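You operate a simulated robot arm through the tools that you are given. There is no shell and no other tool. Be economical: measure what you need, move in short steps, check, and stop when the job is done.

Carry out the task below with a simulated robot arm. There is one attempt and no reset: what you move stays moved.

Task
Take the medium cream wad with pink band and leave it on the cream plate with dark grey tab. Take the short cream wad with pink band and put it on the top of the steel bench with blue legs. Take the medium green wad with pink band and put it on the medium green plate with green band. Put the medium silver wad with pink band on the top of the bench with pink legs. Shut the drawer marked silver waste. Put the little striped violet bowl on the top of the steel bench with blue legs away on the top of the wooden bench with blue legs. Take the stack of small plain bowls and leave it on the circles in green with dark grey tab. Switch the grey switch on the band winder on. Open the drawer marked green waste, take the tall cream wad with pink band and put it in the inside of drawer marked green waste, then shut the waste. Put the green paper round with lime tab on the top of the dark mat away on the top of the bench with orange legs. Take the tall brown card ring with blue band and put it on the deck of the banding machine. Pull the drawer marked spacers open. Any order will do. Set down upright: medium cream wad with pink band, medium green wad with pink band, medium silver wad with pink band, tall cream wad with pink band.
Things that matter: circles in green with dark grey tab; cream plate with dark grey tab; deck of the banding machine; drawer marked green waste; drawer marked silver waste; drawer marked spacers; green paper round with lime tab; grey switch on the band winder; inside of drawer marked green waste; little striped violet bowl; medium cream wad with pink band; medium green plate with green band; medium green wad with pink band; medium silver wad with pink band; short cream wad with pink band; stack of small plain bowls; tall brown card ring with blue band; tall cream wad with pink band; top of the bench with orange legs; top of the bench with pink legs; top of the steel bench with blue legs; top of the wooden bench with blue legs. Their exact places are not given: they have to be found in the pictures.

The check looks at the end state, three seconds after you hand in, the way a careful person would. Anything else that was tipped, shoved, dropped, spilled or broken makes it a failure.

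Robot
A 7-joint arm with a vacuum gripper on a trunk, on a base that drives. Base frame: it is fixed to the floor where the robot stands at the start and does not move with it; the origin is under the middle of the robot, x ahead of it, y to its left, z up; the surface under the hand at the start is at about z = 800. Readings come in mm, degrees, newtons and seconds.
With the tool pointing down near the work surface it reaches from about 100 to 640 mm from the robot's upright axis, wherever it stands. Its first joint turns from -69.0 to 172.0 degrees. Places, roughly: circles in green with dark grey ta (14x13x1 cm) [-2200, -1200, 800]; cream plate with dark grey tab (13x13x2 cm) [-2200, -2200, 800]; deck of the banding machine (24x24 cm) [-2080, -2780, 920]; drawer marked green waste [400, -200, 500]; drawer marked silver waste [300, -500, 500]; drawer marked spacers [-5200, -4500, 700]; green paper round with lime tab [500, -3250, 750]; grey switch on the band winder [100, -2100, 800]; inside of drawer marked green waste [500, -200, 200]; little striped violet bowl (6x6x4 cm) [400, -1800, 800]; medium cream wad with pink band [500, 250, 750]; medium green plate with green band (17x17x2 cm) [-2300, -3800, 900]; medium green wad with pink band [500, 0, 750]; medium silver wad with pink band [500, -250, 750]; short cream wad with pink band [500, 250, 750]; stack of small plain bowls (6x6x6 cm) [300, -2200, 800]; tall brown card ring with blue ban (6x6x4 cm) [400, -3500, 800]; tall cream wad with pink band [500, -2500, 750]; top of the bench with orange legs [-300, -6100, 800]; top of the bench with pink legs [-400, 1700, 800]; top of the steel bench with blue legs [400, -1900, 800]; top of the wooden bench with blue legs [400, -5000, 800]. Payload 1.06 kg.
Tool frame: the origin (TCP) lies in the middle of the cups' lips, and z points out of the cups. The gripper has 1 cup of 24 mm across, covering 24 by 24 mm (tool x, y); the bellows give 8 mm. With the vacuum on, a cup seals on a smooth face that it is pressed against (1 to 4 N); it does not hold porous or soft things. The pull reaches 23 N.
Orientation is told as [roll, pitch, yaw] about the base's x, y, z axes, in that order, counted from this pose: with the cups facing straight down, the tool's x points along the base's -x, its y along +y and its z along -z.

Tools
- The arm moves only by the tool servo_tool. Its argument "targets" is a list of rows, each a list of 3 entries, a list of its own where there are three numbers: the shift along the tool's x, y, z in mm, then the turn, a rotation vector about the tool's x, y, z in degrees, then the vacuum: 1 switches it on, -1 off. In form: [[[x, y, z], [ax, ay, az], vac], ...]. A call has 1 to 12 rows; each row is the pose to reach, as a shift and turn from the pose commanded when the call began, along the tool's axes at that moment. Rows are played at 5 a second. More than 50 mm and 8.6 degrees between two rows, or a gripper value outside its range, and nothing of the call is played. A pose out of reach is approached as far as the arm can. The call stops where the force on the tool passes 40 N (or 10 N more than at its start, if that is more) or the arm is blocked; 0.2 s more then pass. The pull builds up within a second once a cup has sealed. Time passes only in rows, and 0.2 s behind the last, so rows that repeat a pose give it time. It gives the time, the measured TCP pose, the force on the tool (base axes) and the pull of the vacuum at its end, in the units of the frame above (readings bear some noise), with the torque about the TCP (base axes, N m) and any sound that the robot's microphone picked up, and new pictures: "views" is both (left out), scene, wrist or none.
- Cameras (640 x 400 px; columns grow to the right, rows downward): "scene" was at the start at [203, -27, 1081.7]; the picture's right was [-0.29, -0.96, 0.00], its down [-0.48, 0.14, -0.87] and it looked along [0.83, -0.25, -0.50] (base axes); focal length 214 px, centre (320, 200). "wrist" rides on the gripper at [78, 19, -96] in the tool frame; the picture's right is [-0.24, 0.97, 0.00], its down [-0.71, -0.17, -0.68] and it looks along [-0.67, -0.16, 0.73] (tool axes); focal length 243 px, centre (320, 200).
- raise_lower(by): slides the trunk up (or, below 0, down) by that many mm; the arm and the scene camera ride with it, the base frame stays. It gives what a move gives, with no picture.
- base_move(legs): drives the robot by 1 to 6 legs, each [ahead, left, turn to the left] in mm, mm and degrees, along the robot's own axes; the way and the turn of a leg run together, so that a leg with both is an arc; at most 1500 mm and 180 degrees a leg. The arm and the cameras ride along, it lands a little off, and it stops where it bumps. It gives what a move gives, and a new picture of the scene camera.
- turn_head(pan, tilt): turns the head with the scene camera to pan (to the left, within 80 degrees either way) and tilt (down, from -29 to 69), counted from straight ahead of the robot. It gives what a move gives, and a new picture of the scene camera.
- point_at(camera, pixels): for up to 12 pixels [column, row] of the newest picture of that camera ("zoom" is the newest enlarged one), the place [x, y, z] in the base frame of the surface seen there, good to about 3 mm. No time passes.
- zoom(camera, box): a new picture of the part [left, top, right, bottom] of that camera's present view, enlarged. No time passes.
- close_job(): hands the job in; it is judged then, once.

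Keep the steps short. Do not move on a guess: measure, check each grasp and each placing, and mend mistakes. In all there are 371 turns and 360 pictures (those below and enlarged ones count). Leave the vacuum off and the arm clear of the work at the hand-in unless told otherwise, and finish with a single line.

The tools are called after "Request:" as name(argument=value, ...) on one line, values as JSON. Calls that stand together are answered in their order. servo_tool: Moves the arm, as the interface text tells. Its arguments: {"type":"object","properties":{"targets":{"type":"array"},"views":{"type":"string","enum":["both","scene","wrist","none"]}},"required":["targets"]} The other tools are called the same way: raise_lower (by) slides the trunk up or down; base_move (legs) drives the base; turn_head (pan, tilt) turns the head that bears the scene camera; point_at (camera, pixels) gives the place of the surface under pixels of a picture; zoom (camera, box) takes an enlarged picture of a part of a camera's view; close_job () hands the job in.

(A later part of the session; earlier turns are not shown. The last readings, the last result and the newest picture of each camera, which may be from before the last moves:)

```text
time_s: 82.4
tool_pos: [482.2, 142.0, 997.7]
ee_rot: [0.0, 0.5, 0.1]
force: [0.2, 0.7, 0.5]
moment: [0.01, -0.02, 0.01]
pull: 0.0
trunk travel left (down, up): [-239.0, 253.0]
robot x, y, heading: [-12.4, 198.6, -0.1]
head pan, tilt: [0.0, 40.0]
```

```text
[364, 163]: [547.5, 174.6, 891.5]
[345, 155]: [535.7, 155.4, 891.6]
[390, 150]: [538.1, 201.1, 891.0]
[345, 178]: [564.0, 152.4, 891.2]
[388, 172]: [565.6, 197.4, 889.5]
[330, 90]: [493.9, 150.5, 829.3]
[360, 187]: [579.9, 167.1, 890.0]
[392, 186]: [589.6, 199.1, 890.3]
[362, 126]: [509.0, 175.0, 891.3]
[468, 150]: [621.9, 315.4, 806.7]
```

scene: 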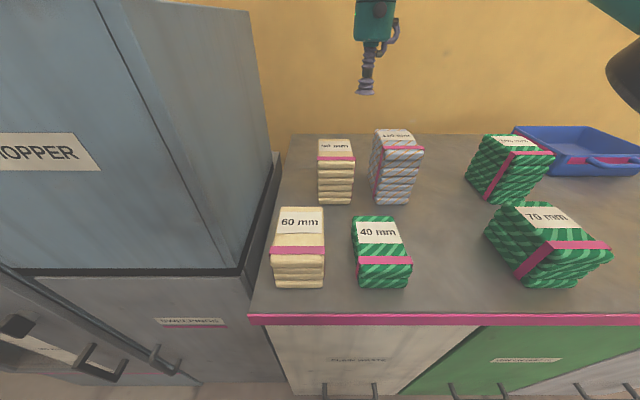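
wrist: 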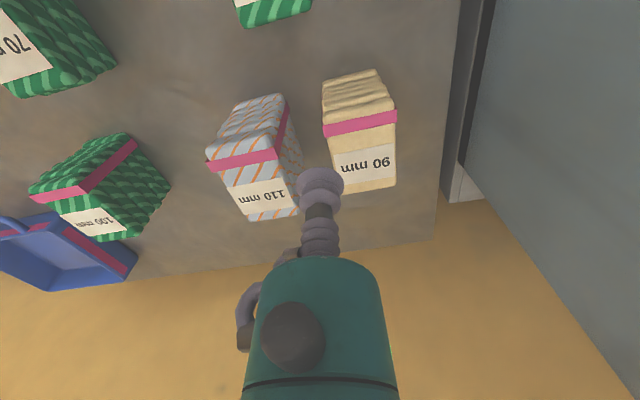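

Label of the 90 mm cream wad at (547,176,891). Down onto it.

Request:
servo_tool(targets=[[[-32, 17, 20], [0, 0, 0], -1], [[-62, 34, 40], [0, 0, 0], -1], [[-62, 34, 80], [0, 0, 0], -1], [[-62, 34, 98], [0, 0, 0], 1], [[-62, 34, 104], [0, 0, 0], 1], [[-62, 34, 107], [0, 0, 0], 1], [[-62, 34, 109], [0, 0, 0], 1], [[-62, 34, 109], [0, 0, 0], 1], [[-62, 34, 109], [0, 0, 0], 1]], views="wrist")

```text
time_s: 84.4
tool_pos: [542.1, 174.1, 890.7]
ee_rot: [0.0, 0.4, 0.2]
force: [-0.9, -1.6, 6.6]
moment: [-0.02, -0.03, -0.01]
pull: 22.7
trunk travel left (down, up): [-239.0, 253.0]
robot x, y, heading: [-14.3, 198.6, 0.0]
head pan, tilt: [0.0, 40.0]
```

wrist: 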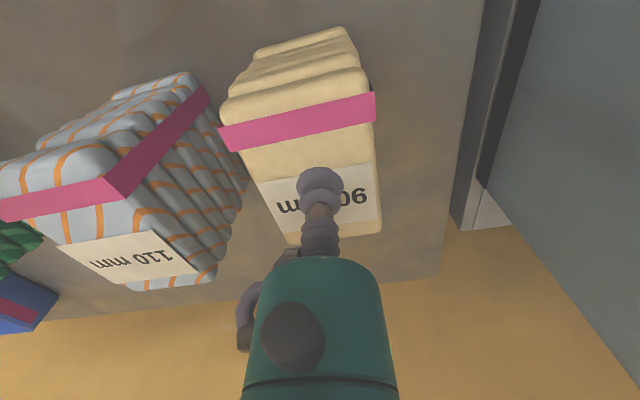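

Sealed. Lift 180 straight up.

Request:
servo_tool(targets=[[[0, 0, -6], [0, 0, 0], 1], [[0, 0, -15], [0, 0, 0], 1], [[0, 0, -35], [0, 0, 0], 1], [[0, 0, -60], [0, 0, 0], 1], [[0, 0, -90], [0, 0, 0], 1], [[0, 0, -120], [0, 0, 0], 1], [[0, 0, -150], [0, 0, 0], 1], [[0, 0, -170], [0, 0, 0], 1], [[30, 0, -170], [0, 0, 0], 1], [[70, -25, -170], [0, 0, 0], 1], [[110, -50, -170], [0, 0, 0], 1]], views="scene")

```text
time_s: 86.8
tool_pos: [434.4, 127.5, 1062.9]
ee_rot: [0.0, 0.4, 0.2]
force: [0.5, 0.4, -1.4]
moment: [0.02, -0.02, -0.02]
pull: 22.3
out of reach, approached as far as the arm can: row 8
trunk travel left (down, up): [-239.0, 253.0]
robot x, y, heading: [-13.2, 195.3, -0.0]
head pan, tilt: [0.0, 40.0]
```

scene: 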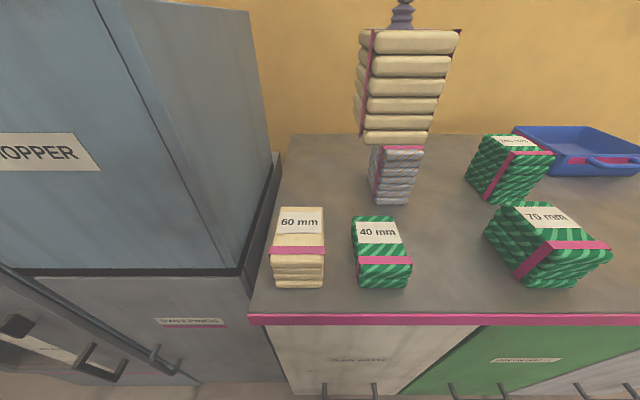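

Held. Back off 500 and turn right 135° to view the room behind.

Request:
base_move(legs=[[-600, 0, 0], [0, 0, -135]])

Request:
turn_head(pan=0, tilt=15)

```text
time_s: 95.8
tool_pos: [-978.7, -75.3, 1061.9]
ee_rot: [0.1, 0.5, -134.3]
force: [-0.5, -0.4, -1.4]
moment: [-0.01, 0.01, 0.03]
pull: 23.1
trunk travel left (down, up): [-239.0, 253.0]
robot x, y, heading: [-611.9, 196.0, -134.2]
head pan, tilt: [0.0, 40.0]
```

scene: 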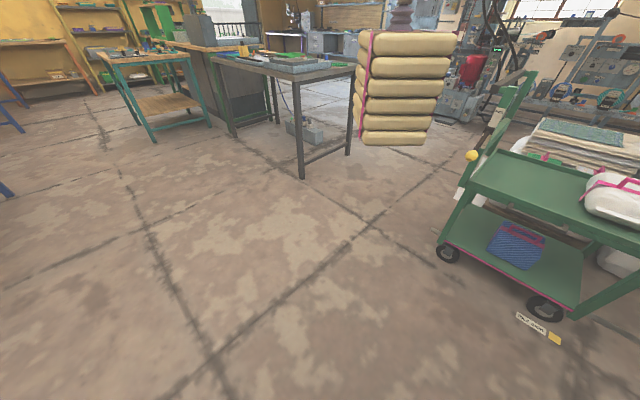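

```text
time_s: 96.7
tool_pos: [-978.1, -74.2, 1062.5]
ee_rot: [0.0, 0.5, -134.3]
force: [-0.4, 0.1, -1.7]
moment: [0.0, -0.01, 0.03]
pull: 22.2
trunk travel left (down, up): [-239.0, 253.0]
robot x, y, heading: [-614.3, 195.1, -134.4]
head pan, tilt: [0.0, 15.0]
```

scene: 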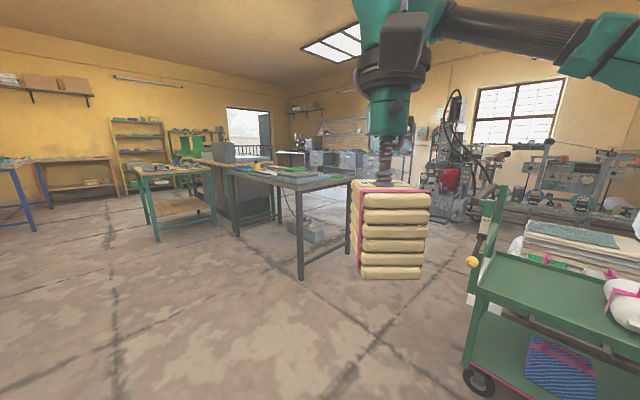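

Request:
point_at(camera="scene", pixels=[[300, 185], [350, 178], [232, 173], [302, 275], [150, 175], [205, 170], [280, 172], [470, 280], [480, 385], [245, 168], [262, 166], [270, 183]])

Request:
zoom(camera="scene", box=[100, 110, 400, 290])

```text
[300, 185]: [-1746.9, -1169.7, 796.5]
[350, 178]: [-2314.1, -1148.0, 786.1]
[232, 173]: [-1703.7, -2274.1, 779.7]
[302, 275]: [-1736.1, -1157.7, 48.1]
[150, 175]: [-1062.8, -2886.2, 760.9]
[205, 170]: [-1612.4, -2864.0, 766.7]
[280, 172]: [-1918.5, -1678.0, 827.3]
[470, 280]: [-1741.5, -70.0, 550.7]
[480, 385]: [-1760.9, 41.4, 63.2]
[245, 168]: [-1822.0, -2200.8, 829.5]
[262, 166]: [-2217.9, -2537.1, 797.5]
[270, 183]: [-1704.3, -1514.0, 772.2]
```

```text
2.13 times, centred on (250, 200) of scene
```

zoom: 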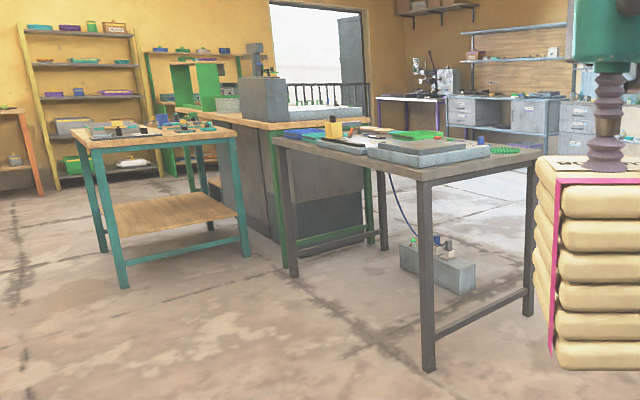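

Request:
base_move(legs=[[0, 0, -45.6], [0, 1000, 0], [0, 900, 0], [500, 0, 0]])

Request:
turn_head(pan=15, tilt=25)

```text
time_s: 118.4
tool_pos: [-1532.4, -1665.6, 1062.2]
ee_rot: [0.0, 0.4, -178.7]
force: [0.2, 0.0, -1.8]
moment: [0.0, 0.0, 0.03]
pull: 23.0
trunk travel left (down, up): [-239.0, 253.0]
robot x, y, heading: [-1079.8, -1726.9, -179.1]
head pan, tilt: [0.0, 15.0]
```

scene: 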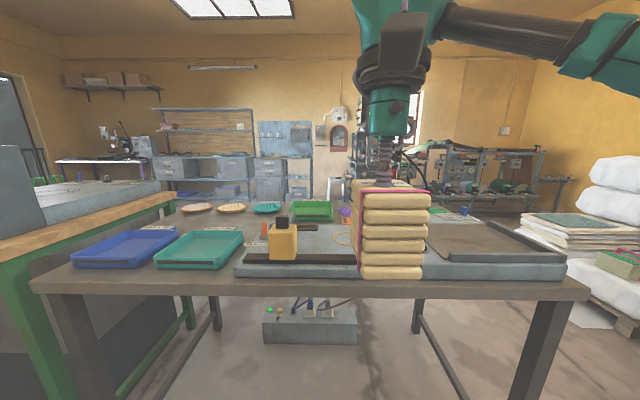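

```text
time_s: 119.2
tool_pos: [-1531.6, -1665.4, 1061.7]
ee_rot: [0.1, 0.5, -178.7]
force: [0.9, 0.3, -1.3]
moment: [0.01, 0.02, -0.01]
pull: 23.0
trunk travel left (down, up): [-239.0, 253.0]
robot x, y, heading: [-1083.0, -1725.7, -178.8]
head pan, tilt: [15.0, 25.0]
```

scene: 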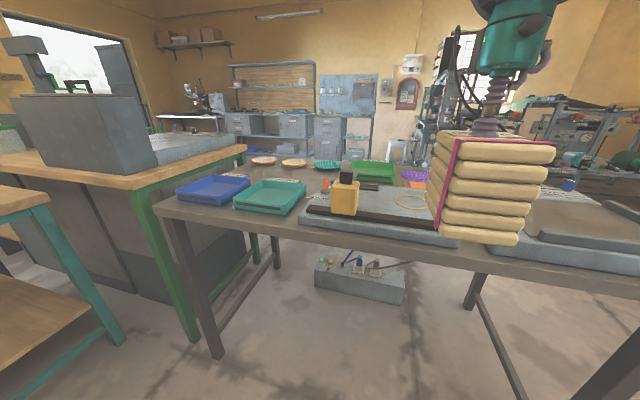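

Request:
zoom(camera="scene", box=[240, 130, 460, 270])

Request:
point_at(camera="scene", pixels=[[264, 160], [293, 162], [327, 165], [375, 170], [415, 175], [410, 200], [285, 170], [330, 183], [480, 290], [155, 205]])

```text
2.86 times, centred on (350, 200) of scene
```

zoom: 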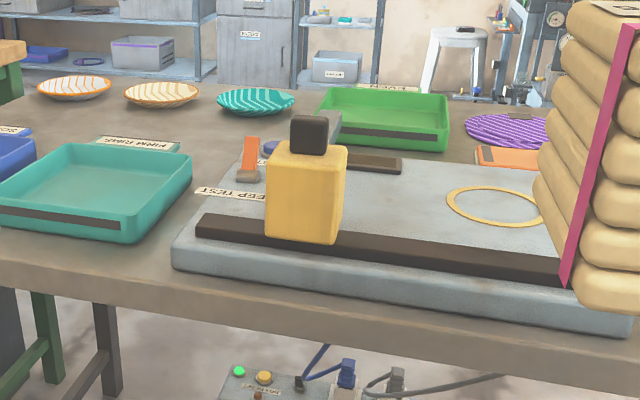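

```text
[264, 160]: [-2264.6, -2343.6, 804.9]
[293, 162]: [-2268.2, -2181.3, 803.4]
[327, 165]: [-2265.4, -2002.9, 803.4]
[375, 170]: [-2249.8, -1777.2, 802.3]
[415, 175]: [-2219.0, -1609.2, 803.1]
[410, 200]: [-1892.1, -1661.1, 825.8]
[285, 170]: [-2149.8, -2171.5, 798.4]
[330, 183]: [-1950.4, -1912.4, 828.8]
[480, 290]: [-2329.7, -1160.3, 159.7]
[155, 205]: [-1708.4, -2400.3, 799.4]
```

Request:
turn_head(pan=-40, tilt=20)

```text
time_s: 120.4
tool_pos: [-1532.3, -1665.6, 1061.8]
ee_rot: [0.0, 0.5, -178.7]
force: [0.1, 0.5, -1.5]
moment: [0.04, 0.0, -0.02]
pull: 23.0
trunk travel left (down, up): [-239.0, 253.0]
robot x, y, heading: [-1081.9, -1727.5, -179.0]
head pan, tilt: [-40.0, 20.0]
```

scene: 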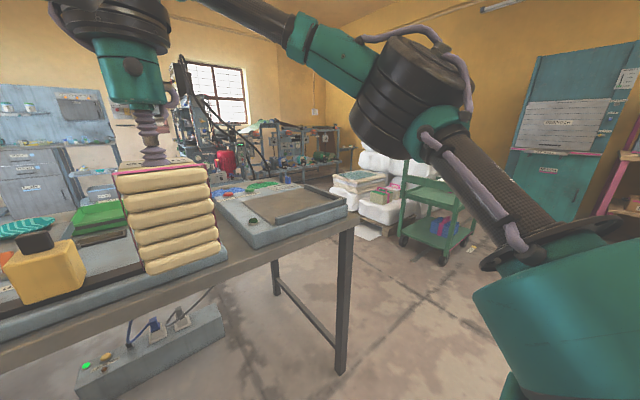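

Request:
point_at(camera="scene", pixels=[[375, 232], [405, 240], [445, 260], [360, 205], [340, 250], [330, 225], [270, 175], [190, 130], [295, 160], [225, 165], [240, 195], [265, 187]])

```text
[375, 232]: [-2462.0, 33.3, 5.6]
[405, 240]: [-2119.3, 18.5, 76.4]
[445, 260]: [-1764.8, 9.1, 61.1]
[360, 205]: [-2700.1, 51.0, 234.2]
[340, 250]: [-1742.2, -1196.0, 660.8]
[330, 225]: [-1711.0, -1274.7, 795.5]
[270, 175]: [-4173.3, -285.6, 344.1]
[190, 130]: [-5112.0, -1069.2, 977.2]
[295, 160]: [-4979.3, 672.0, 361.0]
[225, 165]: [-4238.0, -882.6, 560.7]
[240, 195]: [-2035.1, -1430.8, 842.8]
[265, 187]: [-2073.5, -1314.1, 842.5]
```

Free aisle at y≈-600 north of the table. I drive around to its west side.

Request:
base_move(legs=[[0, -1130, -1], [1000, 0, 0], [720, 0, 0], [0, 0, 180]])

Request:
turn_head(pan=-45, tilt=25)

```text
time_s: 146.6
tool_pos: [-2377.8, -641.1, 1061.6]
ee_rot: [0.0, 0.6, 1.8]
force: [-0.6, -0.1, -1.0]
moment: [0.01, -0.01, 0.0]
pull: 22.9
trunk travel left (down, up): [-239.0, 253.0]
robot x, y, heading: [-2828.4, -584.1, 1.7]
head pan, tilt: [-40.0, 20.0]
```

scene: 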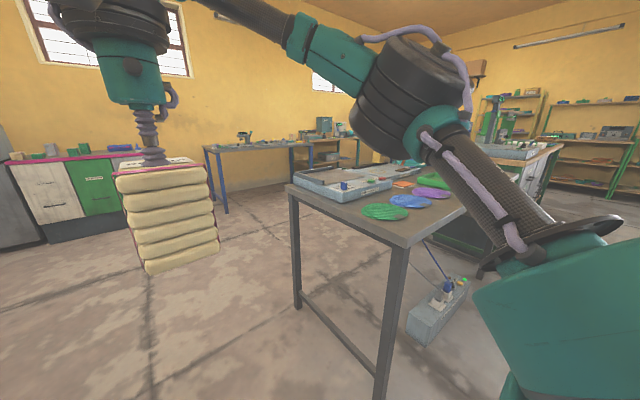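

```text
time_s: 147.2
tool_pos: [-2376.5, -642.0, 1061.6]
ee_rot: [0.0, 0.5, 1.8]
force: [-0.1, -0.7, -0.5]
moment: [0.02, 0.0, 0.01]
pull: 23.7
trunk travel left (down, up): [-239.0, 253.0]
robot x, y, heading: [-2827.8, -581.3, 1.7]
head pan, tilt: [-45.0, 25.0]
```

scene: 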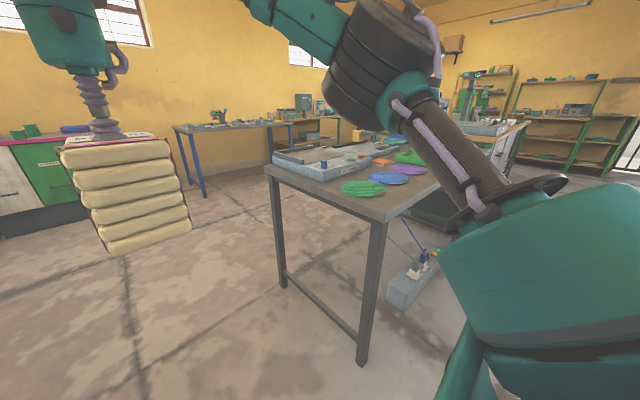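

Request:
point_at(camera="scene", pixels=[[395, 300], [362, 350], [365, 188], [385, 215], [355, 194], [430, 280]])

Request:
base_move(legs=[[0, -800, -1.7], [0, -790, 0]])

Request:
turn_head(pan=0, tilt=40)

```text
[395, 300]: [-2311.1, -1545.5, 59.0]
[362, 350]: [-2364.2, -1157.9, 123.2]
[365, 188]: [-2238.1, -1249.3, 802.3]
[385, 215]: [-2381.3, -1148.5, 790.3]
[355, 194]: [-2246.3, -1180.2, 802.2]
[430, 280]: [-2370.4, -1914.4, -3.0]
```

```text
time_s: 161.5
tool_pos: [-2370.7, -2236.1, 1061.8]
ee_rot: [0.1, 0.5, 0.2]
force: [0.4, 0.0, -1.4]
moment: [-0.01, 0.01, -0.01]
pull: 22.9
trunk travel left (down, up): [-239.0, 253.0]
robot x, y, heading: [-2818.3, -2166.1, 0.1]
head pan, tilt: [-45.0, 25.0]
```

scene: 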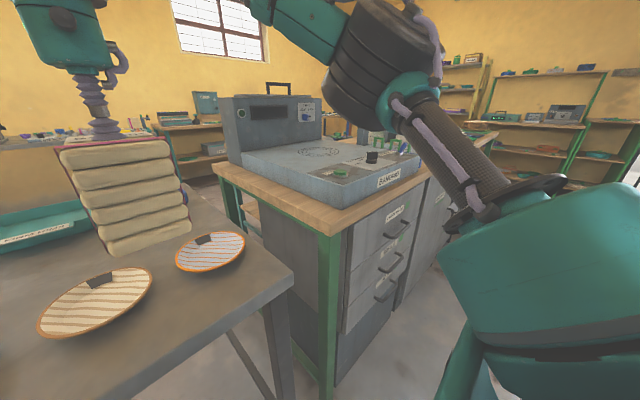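

```text
time_s: 162.6
tool_pos: [-2370.4, -2236.5, 1062.1]
ee_rot: [0.0, 0.4, 0.2]
force: [-0.7, 0.4, -1.4]
moment: [-0.01, 0.02, -0.02]
pull: 23.3
trunk travel left (down, up): [-239.0, 253.0]
robot x, y, heading: [-2818.9, -2166.4, 0.2]
head pan, tilt: [0.0, 40.0]
```

scene: 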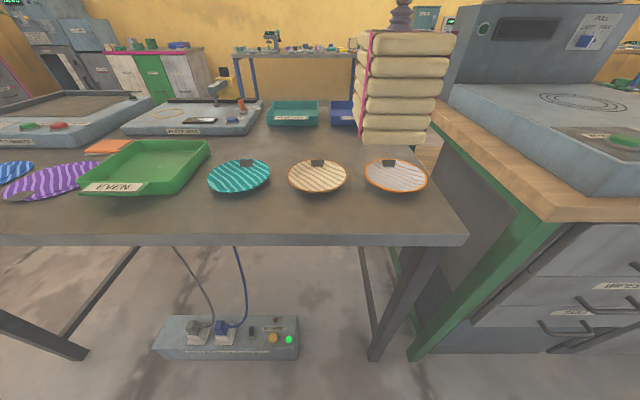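

Request:
zoom(camera="scene", box=[200, 130, 440, 230])

Request:
point_at(camera="scene", pixels=[[318, 177], [318, 163], [291, 176], [345, 176], [318, 192], [397, 176], [370, 178], [240, 176]])

```text
2.67 times, centred on (320, 180) of scene
```

zoom: 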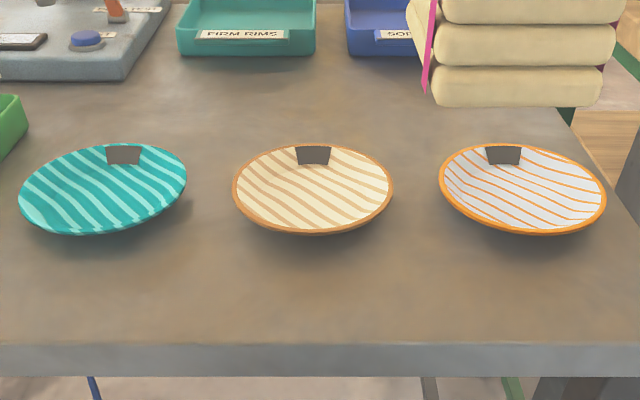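

```text
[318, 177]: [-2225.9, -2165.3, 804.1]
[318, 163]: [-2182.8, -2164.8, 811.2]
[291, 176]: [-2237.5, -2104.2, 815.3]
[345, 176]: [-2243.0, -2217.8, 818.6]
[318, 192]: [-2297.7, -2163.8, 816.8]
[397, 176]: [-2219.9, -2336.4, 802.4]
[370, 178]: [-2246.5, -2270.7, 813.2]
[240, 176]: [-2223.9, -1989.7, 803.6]
```

Cream plate centre ≈ (-2235,-2163), floor z ≈804. Drive ahead 90 and left 70, then approach.

Request:
base_move(legs=[[90, 70, 0]])

```text
time_s: 163.9
tool_pos: [-2280.0, -2166.6, 1061.6]
ee_rot: [0.0, 0.5, 0.2]
force: [-0.6, -0.3, -0.7]
moment: [0.02, 0.01, 0.0]
pull: 22.9
trunk travel left (down, up): [-239.0, 253.0]
robot x, y, heading: [-2727.7, -2096.8, 0.2]
head pan, tilt: [0.0, 40.0]
```

scene: 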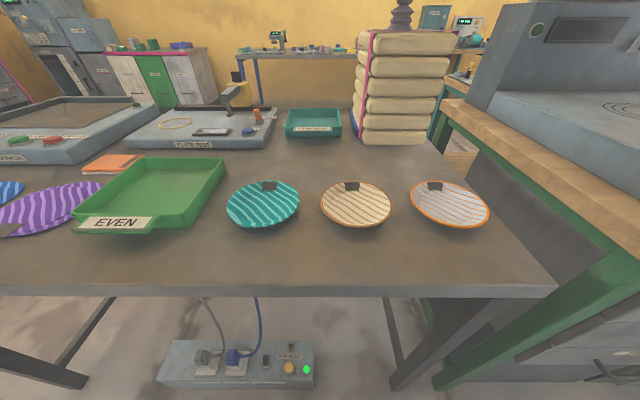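

Request:
point_at(camera="scene", pixels=[[356, 206], [321, 204], [390, 205], [356, 227], [351, 186], [357, 182]])

Request:
servo_tool(targets=[[[-22, 2, 30], [0, 0, 0], 1], [[-43, 4, 60], [0, 0, 0], 1], [[-43, 4, 90], [0, 0, 0], 1]])

```text
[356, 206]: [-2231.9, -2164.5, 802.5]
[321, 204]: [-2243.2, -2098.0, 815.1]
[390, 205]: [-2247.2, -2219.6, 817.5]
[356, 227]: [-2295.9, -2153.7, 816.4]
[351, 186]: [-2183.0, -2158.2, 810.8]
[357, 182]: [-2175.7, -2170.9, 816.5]
```

```text
time_s: 164.7
tool_pos: [-2237.5, -2163.2, 972.3]
ee_rot: [0.0, 0.4, 0.4]
force: [-0.8, 0.4, -1.0]
moment: [-0.01, 0.01, -0.02]
pull: 22.8
trunk travel left (down, up): [-239.0, 253.0]
robot x, y, heading: [-2728.9, -2091.8, 0.2]
head pan, tilt: [0.0, 40.0]
```

scene: 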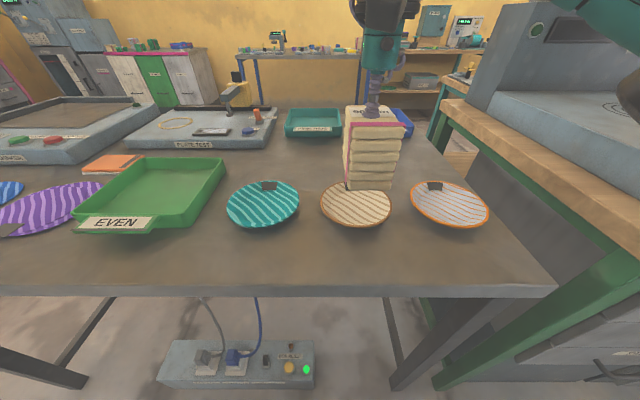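
wrist: 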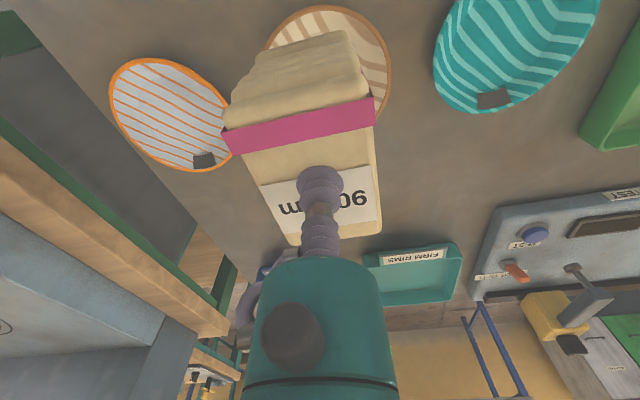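

Aligned. Lower to just above the plate, then in small steps.

Request:
servo_tool(targets=[[[0, -2, 20], [0, 0, 0], 1], [[0, -2, 40], [0, 0, 0], 1], [[0, -2, 55], [0, 0, 0], 1], [[0, -2, 60], [0, 0, 0], 1], [[0, -2, 64], [0, 0, 0], 1]])

```text
time_s: 165.9
tool_pos: [-2237.7, -2163.6, 909.2]
ee_rot: [0.2, 0.2, 0.5]
force: [-0.9, 2.2, 15.7]
moment: [-0.18, 0.02, -0.02]
pull: 22.4
trunk travel left (down, up): [-239.0, 253.0]
robot x, y, heading: [-2731.1, -2094.2, 0.1]
head pan, tilt: [0.0, 40.0]
```

scene: 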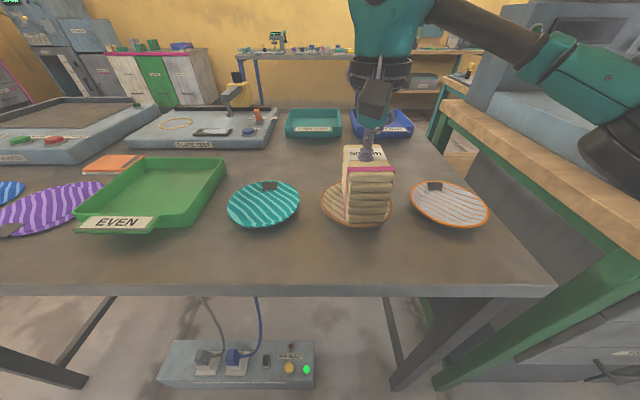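
wrist: 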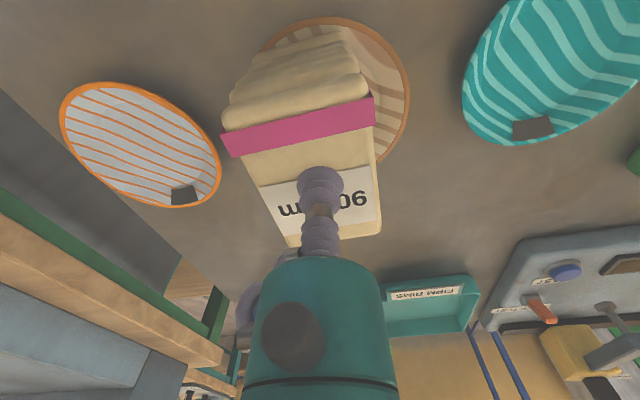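

Request:
point_at(camera="scene", pixels=[[348, 212], [368, 215], [388, 212], [321, 204], [392, 207], [335, 222], [343, 175], [391, 180]])

Request:
zoom(camera="scene", box=[300, 130, 420, 240])

```text
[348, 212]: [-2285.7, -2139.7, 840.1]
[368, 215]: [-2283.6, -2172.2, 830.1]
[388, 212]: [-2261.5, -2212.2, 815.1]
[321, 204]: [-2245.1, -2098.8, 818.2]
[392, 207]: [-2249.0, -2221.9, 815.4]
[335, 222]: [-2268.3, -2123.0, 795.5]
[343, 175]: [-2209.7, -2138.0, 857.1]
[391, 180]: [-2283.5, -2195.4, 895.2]
```

```text
3.64 times, centred on (360, 185) of scene
```

zoom: 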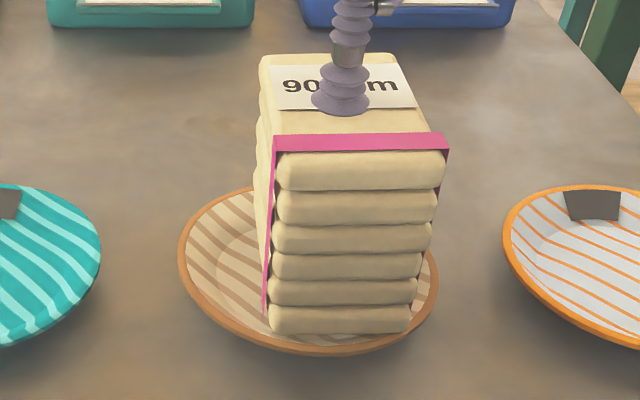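

The wad is ~8 mm right of the plate centre. I lift 15, shift left 8 and lower again.

Request:
servo_tool(targets=[[[0, 0, -8], [0, 0, 0], 1], [[0, 0, -15], [0, 0, 0], 1], [[0, 8, -15], [0, 0, 0], 1], [[0, 8, -8], [0, 0, 0], 1], [[0, 8, -4], [0, 0, 0], 1], [[0, 8, -1], [0, 0, 0], 1], [[0, 8, 1], [0, 0, 0], 1], [[0, 8, 1], [0, 0, 0], 1]], views="none")

Request:
zoom(camera="scene", box=[300, 130, 420, 240])

```text
time_s: 167.7
tool_pos: [-2238.5, -2157.4, 906.3]
ee_rot: [0.0, 0.3, 0.3]
force: [2.8, 0.8, 14.8]
moment: [0.03, 0.11, -0.02]
pull: 22.8
trunk travel left (down, up): [-239.0, 253.0]
robot x, y, heading: [-2732.2, -2098.7, 0.1]
head pan, tilt: [0.0, 40.0]
```

```text
3.64 times, centred on (360, 185) of scene
```

zoom: 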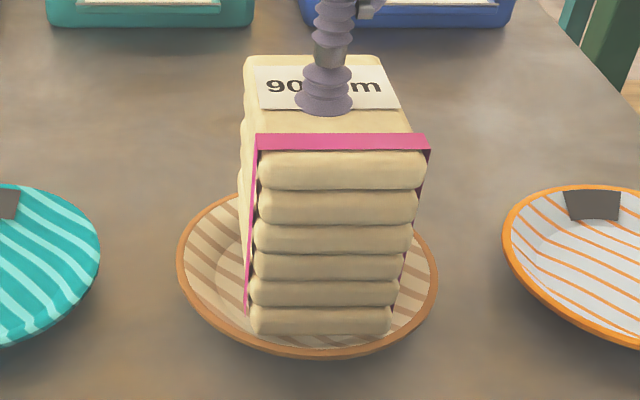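

Centred. Release and rise.

Request:
servo_tool(targets=[[[0, 0, 0], [0, 0, 0], -1], [[0, 0, 0], [0, 0, 0], -1], [[0, 0, 0], [0, 0, 0], -1], [[0, 0, -3], [0, 0, 0], -1], [[0, 0, -6], [0, 0, 0], -1], [[0, 0, -20], [0, 0, 0], -1], [[0, 0, -60], [0, 0, 0], -1], [[0, 0, -100], [0, 0, 0], -1]])

Request:
zoom(camera="scene", box=[300, 130, 420, 240])

```text
time_s: 169.5
tool_pos: [-2239.4, -2156.0, 1008.0]
ee_rot: [0.0, 0.5, 0.3]
force: [-0.2, -0.2, -0.8]
moment: [-0.01, 0.0, 0.0]
pull: 0.0
trunk travel left (down, up): [-239.0, 253.0]
robot x, y, heading: [-2729.4, -2096.6, 0.1]
head pan, tilt: [0.0, 40.0]
```

scene: 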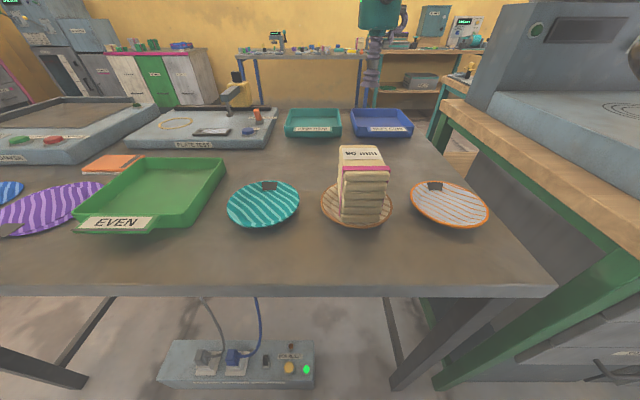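
wrist: 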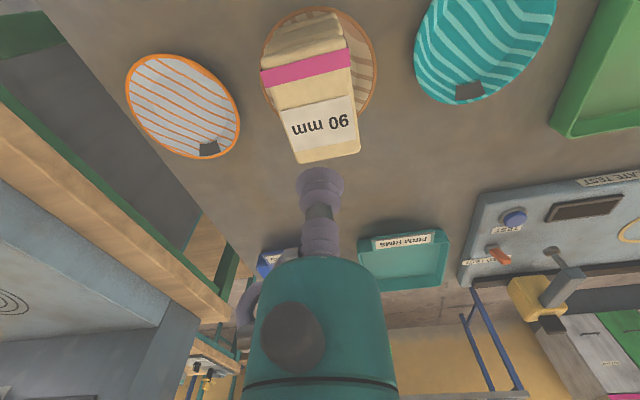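

```text
3.64 times, centred on (360, 185) of scene
```

zoom: 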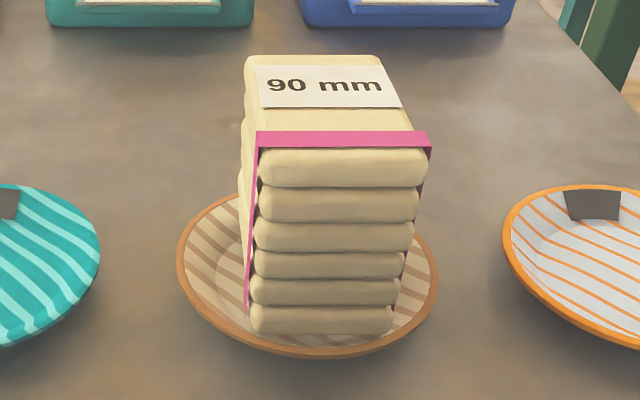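

Good. While here I look to the right (south) for the next targets.

Request:
base_move(legs=[[-120, 0, 0], [0, 0, -60]])

Request:
turn_head(pan=0, tilt=20)

```text
time_s: 173.3
tool_pos: [-2644.9, -2546.7, 1007.7]
ee_rot: [0.0, 0.5, -58.6]
force: [0.1, -0.6, 0.1]
moment: [-0.01, -0.04, -0.01]
pull: 0.1
trunk travel left (down, up): [-239.0, 253.0]
robot x, y, heading: [-2850.8, -2094.3, -58.5]
head pan, tilt: [0.0, 40.0]
```

scene: 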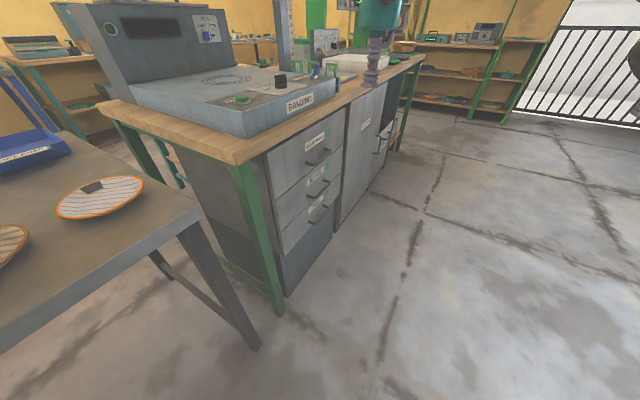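

```text
time_s: 174.2
tool_pos: [-2644.0, -2546.9, 1006.8]
ee_rot: [-0.1, 0.5, -58.5]
force: [0.0, 0.4, -0.2]
moment: [0.05, -0.04, 0.02]
pull: 0.0
trunk travel left (down, up): [-239.0, 253.0]
robot x, y, heading: [-2844.0, -2097.5, -58.7]
head pan, tilt: [0.0, 20.0]
```

scene: 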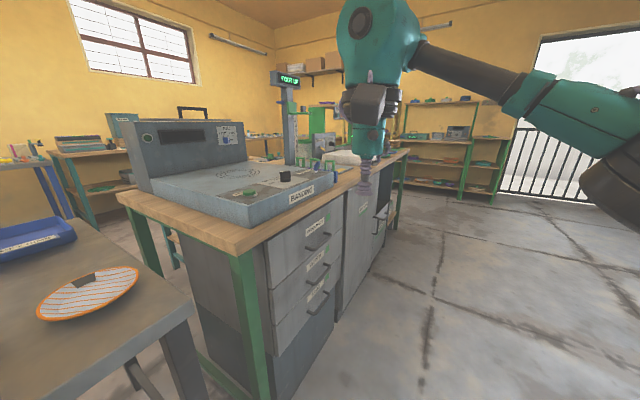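

Request:
base_move(legs=[[0, 0, 58.6], [0, 1490, 0], [1400, 0, 0], [1300, 0, 0], [0, 550, 0]])

Request:
turn_head(pan=0, tilt=45)

```text
time_s: 207.7
tool_pos: [406.8, -185.7, 1007.5]
ee_rot: [0.0, 0.6, -1.1]
force: [-0.5, 0.0, -0.7]
moment: [-0.01, 0.01, -0.01]
pull: 0.2
trunk travel left (down, up): [-239.0, 253.0]
robot x, y, heading: [-84.1, -116.1, -1.1]
head pan, tilt: [0.0, 20.0]
```

scene: 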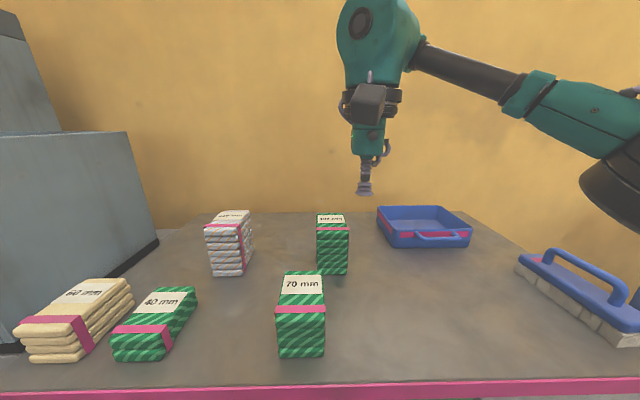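

```text
time_s: 208.6
tool_pos: [406.9, -186.1, 1007.8]
ee_rot: [0.0, 0.5, -1.0]
force: [-0.4, 0.4, -0.3]
moment: [-0.01, -0.01, -0.01]
pull: 0.0
trunk travel left (down, up): [-239.0, 253.0]
robot x, y, heading: [-79.6, -116.9, -1.1]
head pan, tilt: [0.0, 45.0]
```

scene: 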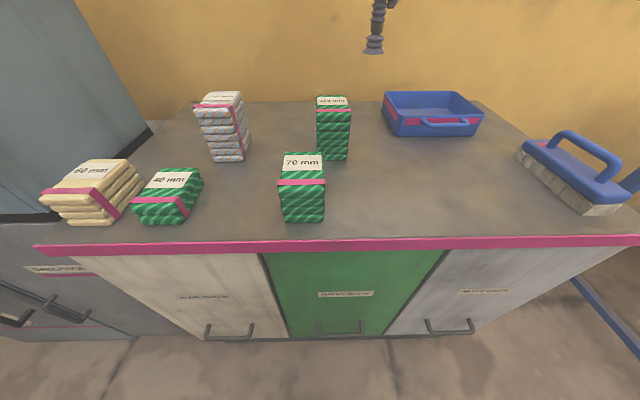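

Request:
point_at(camera="scene", pixels=[[302, 162], [284, 162], [321, 162], [302, 155], [302, 172], [302, 186], [281, 188], [324, 188]])

```text
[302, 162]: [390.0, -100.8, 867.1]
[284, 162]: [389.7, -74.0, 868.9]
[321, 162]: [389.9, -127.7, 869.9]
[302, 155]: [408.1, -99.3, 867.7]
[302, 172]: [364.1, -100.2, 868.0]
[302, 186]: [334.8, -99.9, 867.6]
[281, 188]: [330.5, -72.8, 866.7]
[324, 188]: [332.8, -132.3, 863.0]
```

Move over label (385,-100) and press.

Request:
servo_tool(targets=[[[8, 29, 0], [0, 0, 0], -1], [[16, 58, 0], [0, 0, 0], -1], [[23, 85, 30], [0, 0, 0], -1], [[23, 85, 70], [0, 0, 0], -1], [[23, 85, 110], [0, 0, 0], -1], [[23, 85, 130], [0, 0, 0], 1], [[23, 85, 136], [0, 0, 0], 1], [[23, 85, 139], [0, 0, 0], 1], [[23, 85, 141], [0, 0, 0], 1], [[23, 85, 141], [0, 0, 0], 1], [[23, 85, 141], [0, 0, 0], 1]], views="wrist")

```text
time_s: 211.0
tool_pos: [385.7, -99.9, 866.0]
ee_rot: [0.0, 0.3, -1.1]
force: [6.1, -1.3, 15.9]
moment: [0.03, -0.04, -0.05]
pull: 22.8
trunk travel left (down, up): [-239.0, 253.0]
robot x, y, heading: [-79.9, -114.6, -1.3]
head pan, tilt: [0.0, 45.0]
```

wrist: 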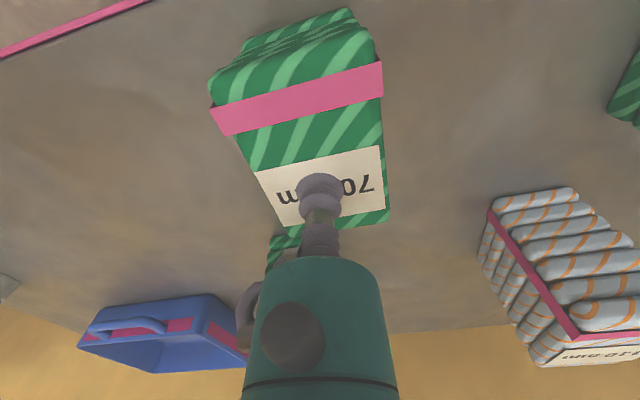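

Request:
servo_tool(targets=[[[0, 0, -6], [0, 0, 0], 1], [[0, 0, -15], [0, 0, 0], 1], [[0, 0, -35], [0, 0, 0], 1], [[0, 0, -65], [0, 0, 0], 1], [[0, 0, -100], [0, 0, 0], 1], [[0, 0, -140], [0, 0, 0], 1], [[0, 0, -180], [0, 0, 0], 1], [[20, 0, -200], [0, 0, 0], 1], [[20, 0, -200], [0, 0, 0], 1]], views="scene")

```text
time_s: 213.0
tool_pos: [366.1, -100.6, 1065.8]
ee_rot: [0.0, 0.4, -1.1]
force: [-0.8, 0.0, -1.6]
moment: [0.04, 0.04, 0.0]
pull: 22.7
trunk travel left (down, up): [-239.0, 253.0]
robot x, y, heading: [-80.1, -114.4, -1.3]
head pan, tilt: [0.0, 45.0]
```

scene: 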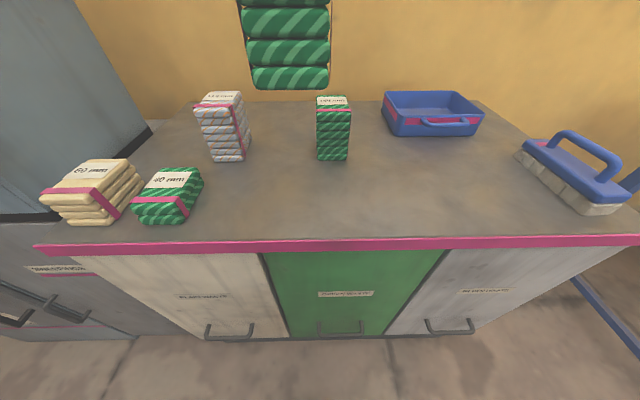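

Held. Drive to the west side aisle, then south towards the green plate.

Request:
base_move(legs=[[-500, 0, 1.3], [0, -490, 0], [-1400, 0, 0], [-970, 0, 0], [0, -1400, 0], [0, -1000, 0]])

Request:
turn_head(pan=-20, tilt=25)

```text
time_s: 252.4
tool_pos: [-2568.2, -2990.4, 1066.1]
ee_rot: [0.0, 0.5, -1.3]
force: [-0.1, -0.5, -1.2]
moment: [-0.01, -0.01, -0.01]
pull: 23.6
trunk travel left (down, up): [-239.0, 253.0]
robot x, y, heading: [-3012.1, -3001.2, -1.3]
head pan, tilt: [0.0, 45.0]
```

scene: 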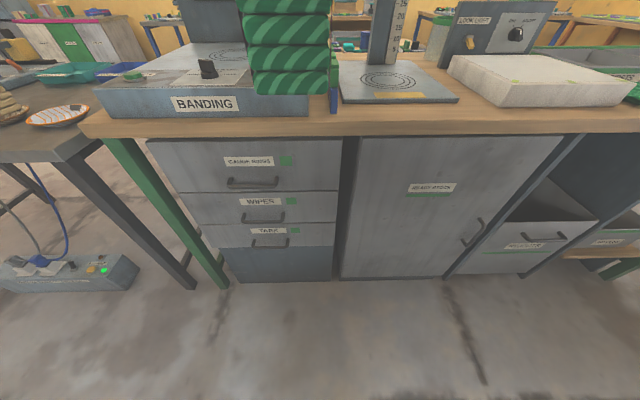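

```text
time_s: 253.2
tool_pos: [-2566.7, -2991.3, 1066.0]
ee_rot: [-0.1, 0.4, -1.1]
force: [0.3, 0.4, -1.3]
moment: [-0.04, -0.02, 0.03]
pull: 23.3
trunk travel left (down, up): [-239.0, 253.0]
robot x, y, heading: [-3013.4, -3004.4, -1.4]
head pan, tilt: [-20.0, 25.0]
```

scene: 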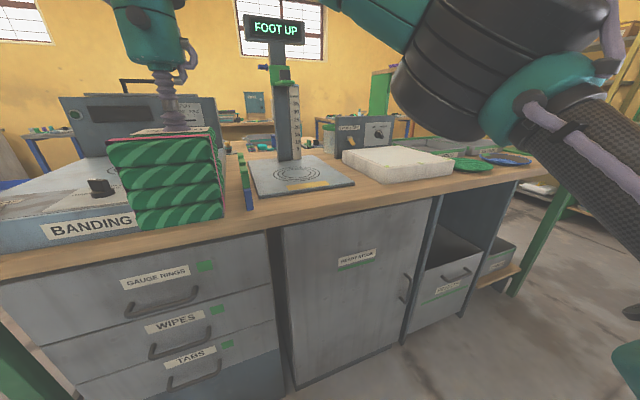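

Request:
base_move(legs=[[0, -800, 1.3]])

Request:
turn_head(pan=0, tilt=40)

```text
time_s: 260.7
tool_pos: [-2579.0, -3791.3, 1065.4]
ee_rot: [0.0, 0.6, -0.3]
force: [0.3, -0.7, -1.5]
moment: [-0.04, -0.02, 0.0]
pull: 22.7
trunk travel left (down, up): [-239.0, 253.0]
robot x, y, heading: [-3024.2, -3810.3, -0.6]
head pan, tilt: [-20.0, 25.0]
```

scene: 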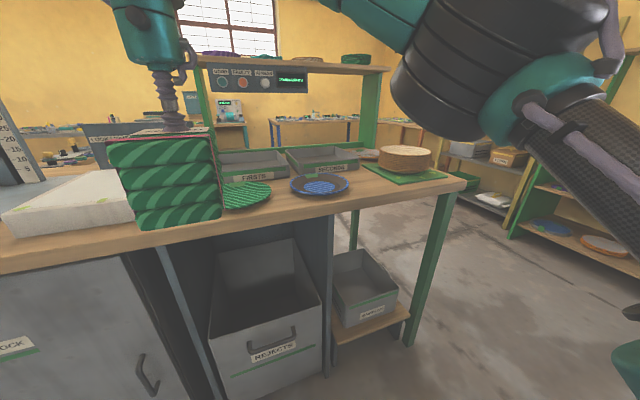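

```text
time_s: 261.6
tool_pos: [-2579.0, -3791.2, 1065.8]
ee_rot: [0.1, 0.5, -0.3]
force: [0.1, -0.2, -1.4]
moment: [-0.01, -0.01, -0.03]
pull: 23.0
trunk travel left (down, up): [-239.0, 253.0]
robot x, y, heading: [-3030.3, -3813.2, -0.6]
head pan, tilt: [0.0, 40.0]
```

scene: 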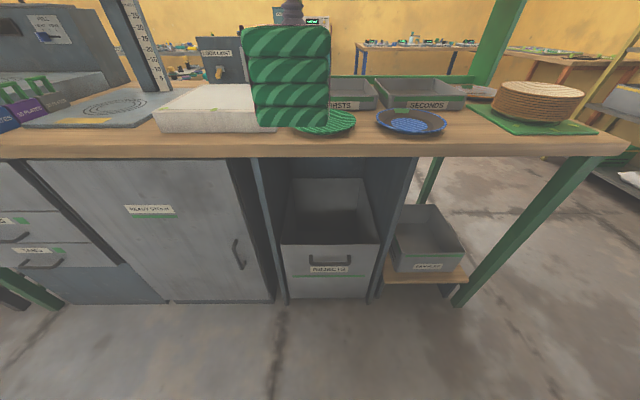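

Request:
zoom(camera="scene", box=[220, 60, 480, 160])

Request:
point_at(camera="scene", pixels=[[335, 122], [354, 120], [320, 136], [338, 113], [410, 123], [330, 157], [330, 262], [210, 110], [345, 95], [425, 105]])

```text
2.46 times, centred on (350, 110) of scene
```

zoom: 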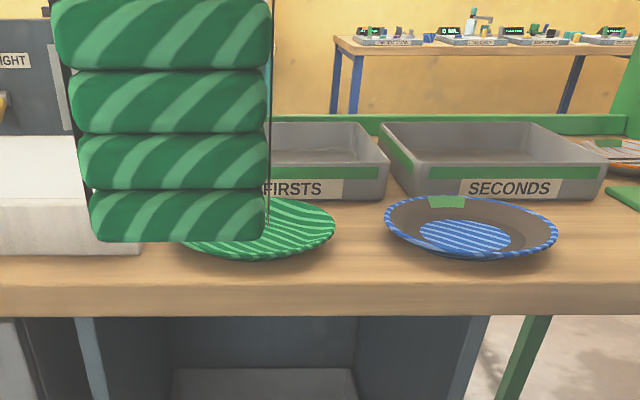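

```text
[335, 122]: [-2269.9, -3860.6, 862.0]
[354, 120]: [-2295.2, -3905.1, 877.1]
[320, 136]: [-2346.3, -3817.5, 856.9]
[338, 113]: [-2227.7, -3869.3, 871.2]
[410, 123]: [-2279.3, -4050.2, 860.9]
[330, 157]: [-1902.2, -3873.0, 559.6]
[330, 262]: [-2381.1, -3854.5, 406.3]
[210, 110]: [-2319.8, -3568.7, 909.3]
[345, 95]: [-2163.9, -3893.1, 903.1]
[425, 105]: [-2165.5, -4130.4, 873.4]
```

The wad hides the green plate; I drive 150 closer and check with the wrist camera.

Request:
base_move(legs=[[150, 60, 0.6]])

Request:
servo_tool(targets=[[[0, 0, 0], [0, 0, 0], 1]], views="wrist")

```text
time_s: 263.0
tool_pos: [-2428.9, -3728.1, 1066.0]
ee_rot: [-0.1, 0.5, 0.4]
force: [-0.3, 0.2, -1.4]
moment: [0.02, -0.03, 0.02]
pull: 22.8
trunk travel left (down, up): [-239.0, 253.0]
robot x, y, heading: [-2877.8, -3753.5, -0.1]
head pan, tilt: [0.0, 40.0]
```

scene: 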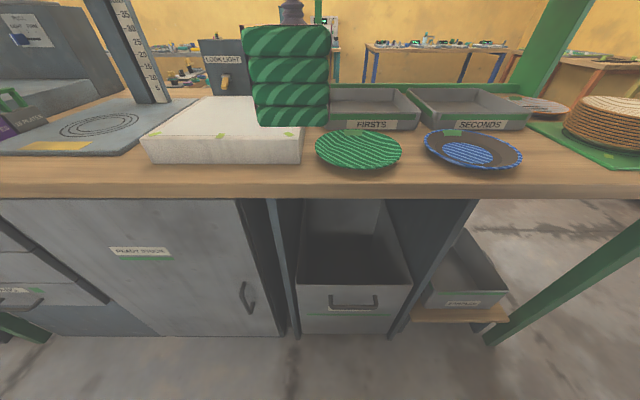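

```text
time_s: 263.4
tool_pos: [-2428.3, -3728.2, 1065.0]
ee_rot: [-0.1, 0.4, 0.3]
force: [0.0, -0.7, -0.9]
moment: [0.03, -0.04, 0.0]
pull: 22.9
trunk travel left (down, up): [-239.0, 253.0]
robot x, y, heading: [-2875.9, -3750.1, 0.1]
head pan, tilt: [0.0, 40.0]
```

wrist: 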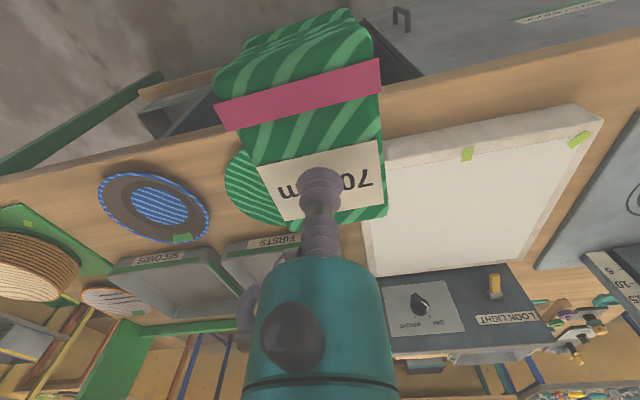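

Request:
point_at(camera="scene", pixels=[[358, 151], [317, 149], [401, 150], [358, 171], [358, 133], [370, 152], [345, 152]])

Request:
zoom(camera="scene", box=[290, 100, 430, 200])

```text
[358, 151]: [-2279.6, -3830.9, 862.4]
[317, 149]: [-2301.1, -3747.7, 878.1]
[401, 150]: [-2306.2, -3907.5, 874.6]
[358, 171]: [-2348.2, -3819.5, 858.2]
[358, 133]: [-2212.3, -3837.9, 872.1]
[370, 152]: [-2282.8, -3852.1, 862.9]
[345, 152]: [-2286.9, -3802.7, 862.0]
```

```text
4.00 times, centred on (360, 150) of scene
```

zoom: 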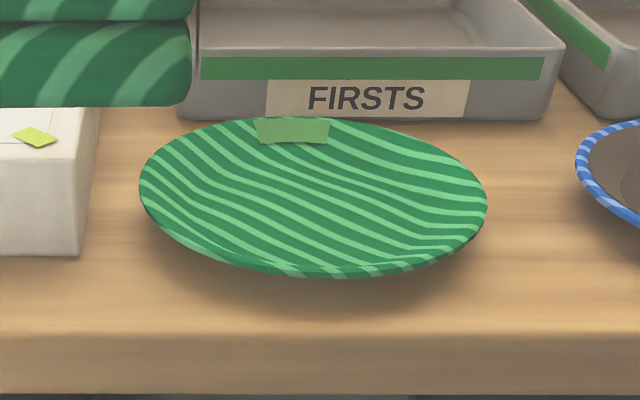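

Green plate with green band centre ≈(-2290,-3828), floor z 862. Drive right 98 and ahead 100.

Request:
base_move(legs=[[100, -98, 0]])

```text
time_s: 264.9
tool_pos: [-2329.8, -3824.4, 1066.1]
ee_rot: [0.0, 0.4, 0.4]
force: [0.2, -0.5, -0.6]
moment: [0.03, 0.0, -0.03]
pull: 22.5
trunk travel left (down, up): [-239.0, 253.0]
robot x, y, heading: [-2781.0, -3847.3, 0.1]
head pan, tilt: [0.0, 40.0]
```

scene: 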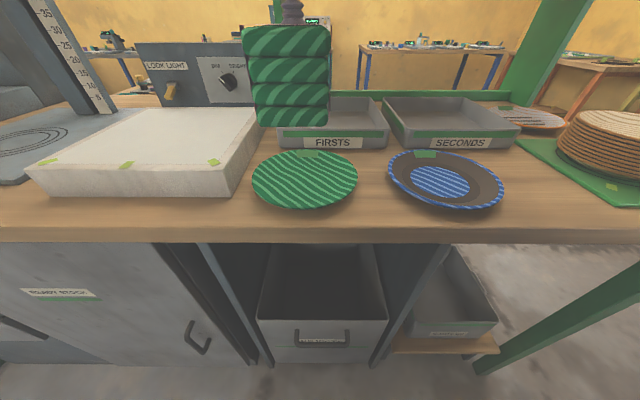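

Request:
point_at(camera="scene", pixels=[[305, 178], [253, 178], [358, 178], [307, 209], [305, 152], [240, 190]])

Request:
servo_tool(targets=[[[-24, -1, 30], [0, 0, 0], 1], [[-45, -2, 70], [0, 0, 0], 1], [[-45, -2, 105], [0, 0, 0], 1], [[-45, -2, 118], [0, 0, 0], 1]])

```text
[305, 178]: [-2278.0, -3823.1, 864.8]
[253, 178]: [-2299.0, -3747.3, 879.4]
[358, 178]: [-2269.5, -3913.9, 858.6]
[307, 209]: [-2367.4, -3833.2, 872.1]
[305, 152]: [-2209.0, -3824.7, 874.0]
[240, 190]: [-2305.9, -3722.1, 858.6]
```

```text
time_s: 265.9
tool_pos: [-2286.5, -3826.4, 947.4]
ee_rot: [0.0, 0.5, 0.4]
force: [0.3, -1.0, -0.7]
moment: [-0.01, -0.04, 0.03]
pull: 22.8
trunk travel left (down, up): [-239.0, 253.0]
robot x, y, heading: [-2780.0, -3849.0, 0.2]
head pan, tilt: [0.0, 40.0]
```

scene: 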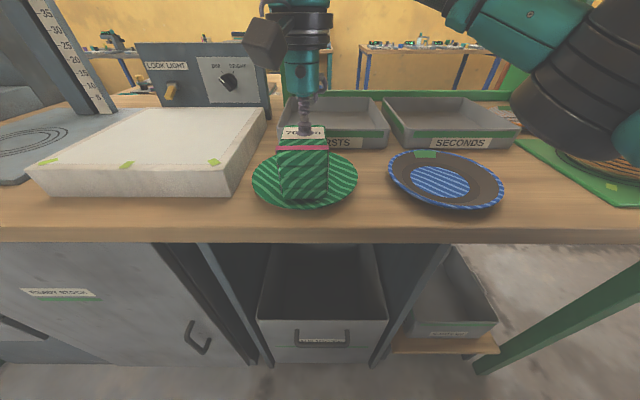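
wrist: 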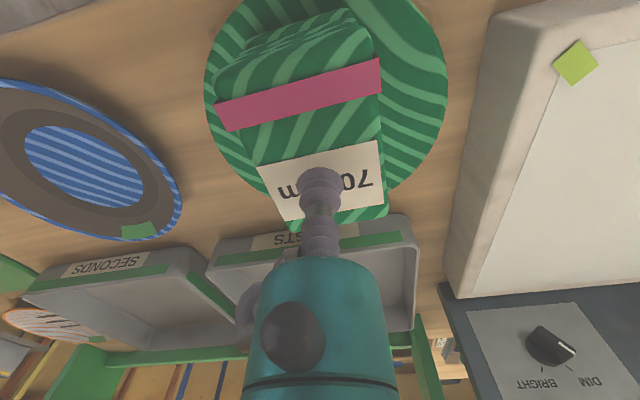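

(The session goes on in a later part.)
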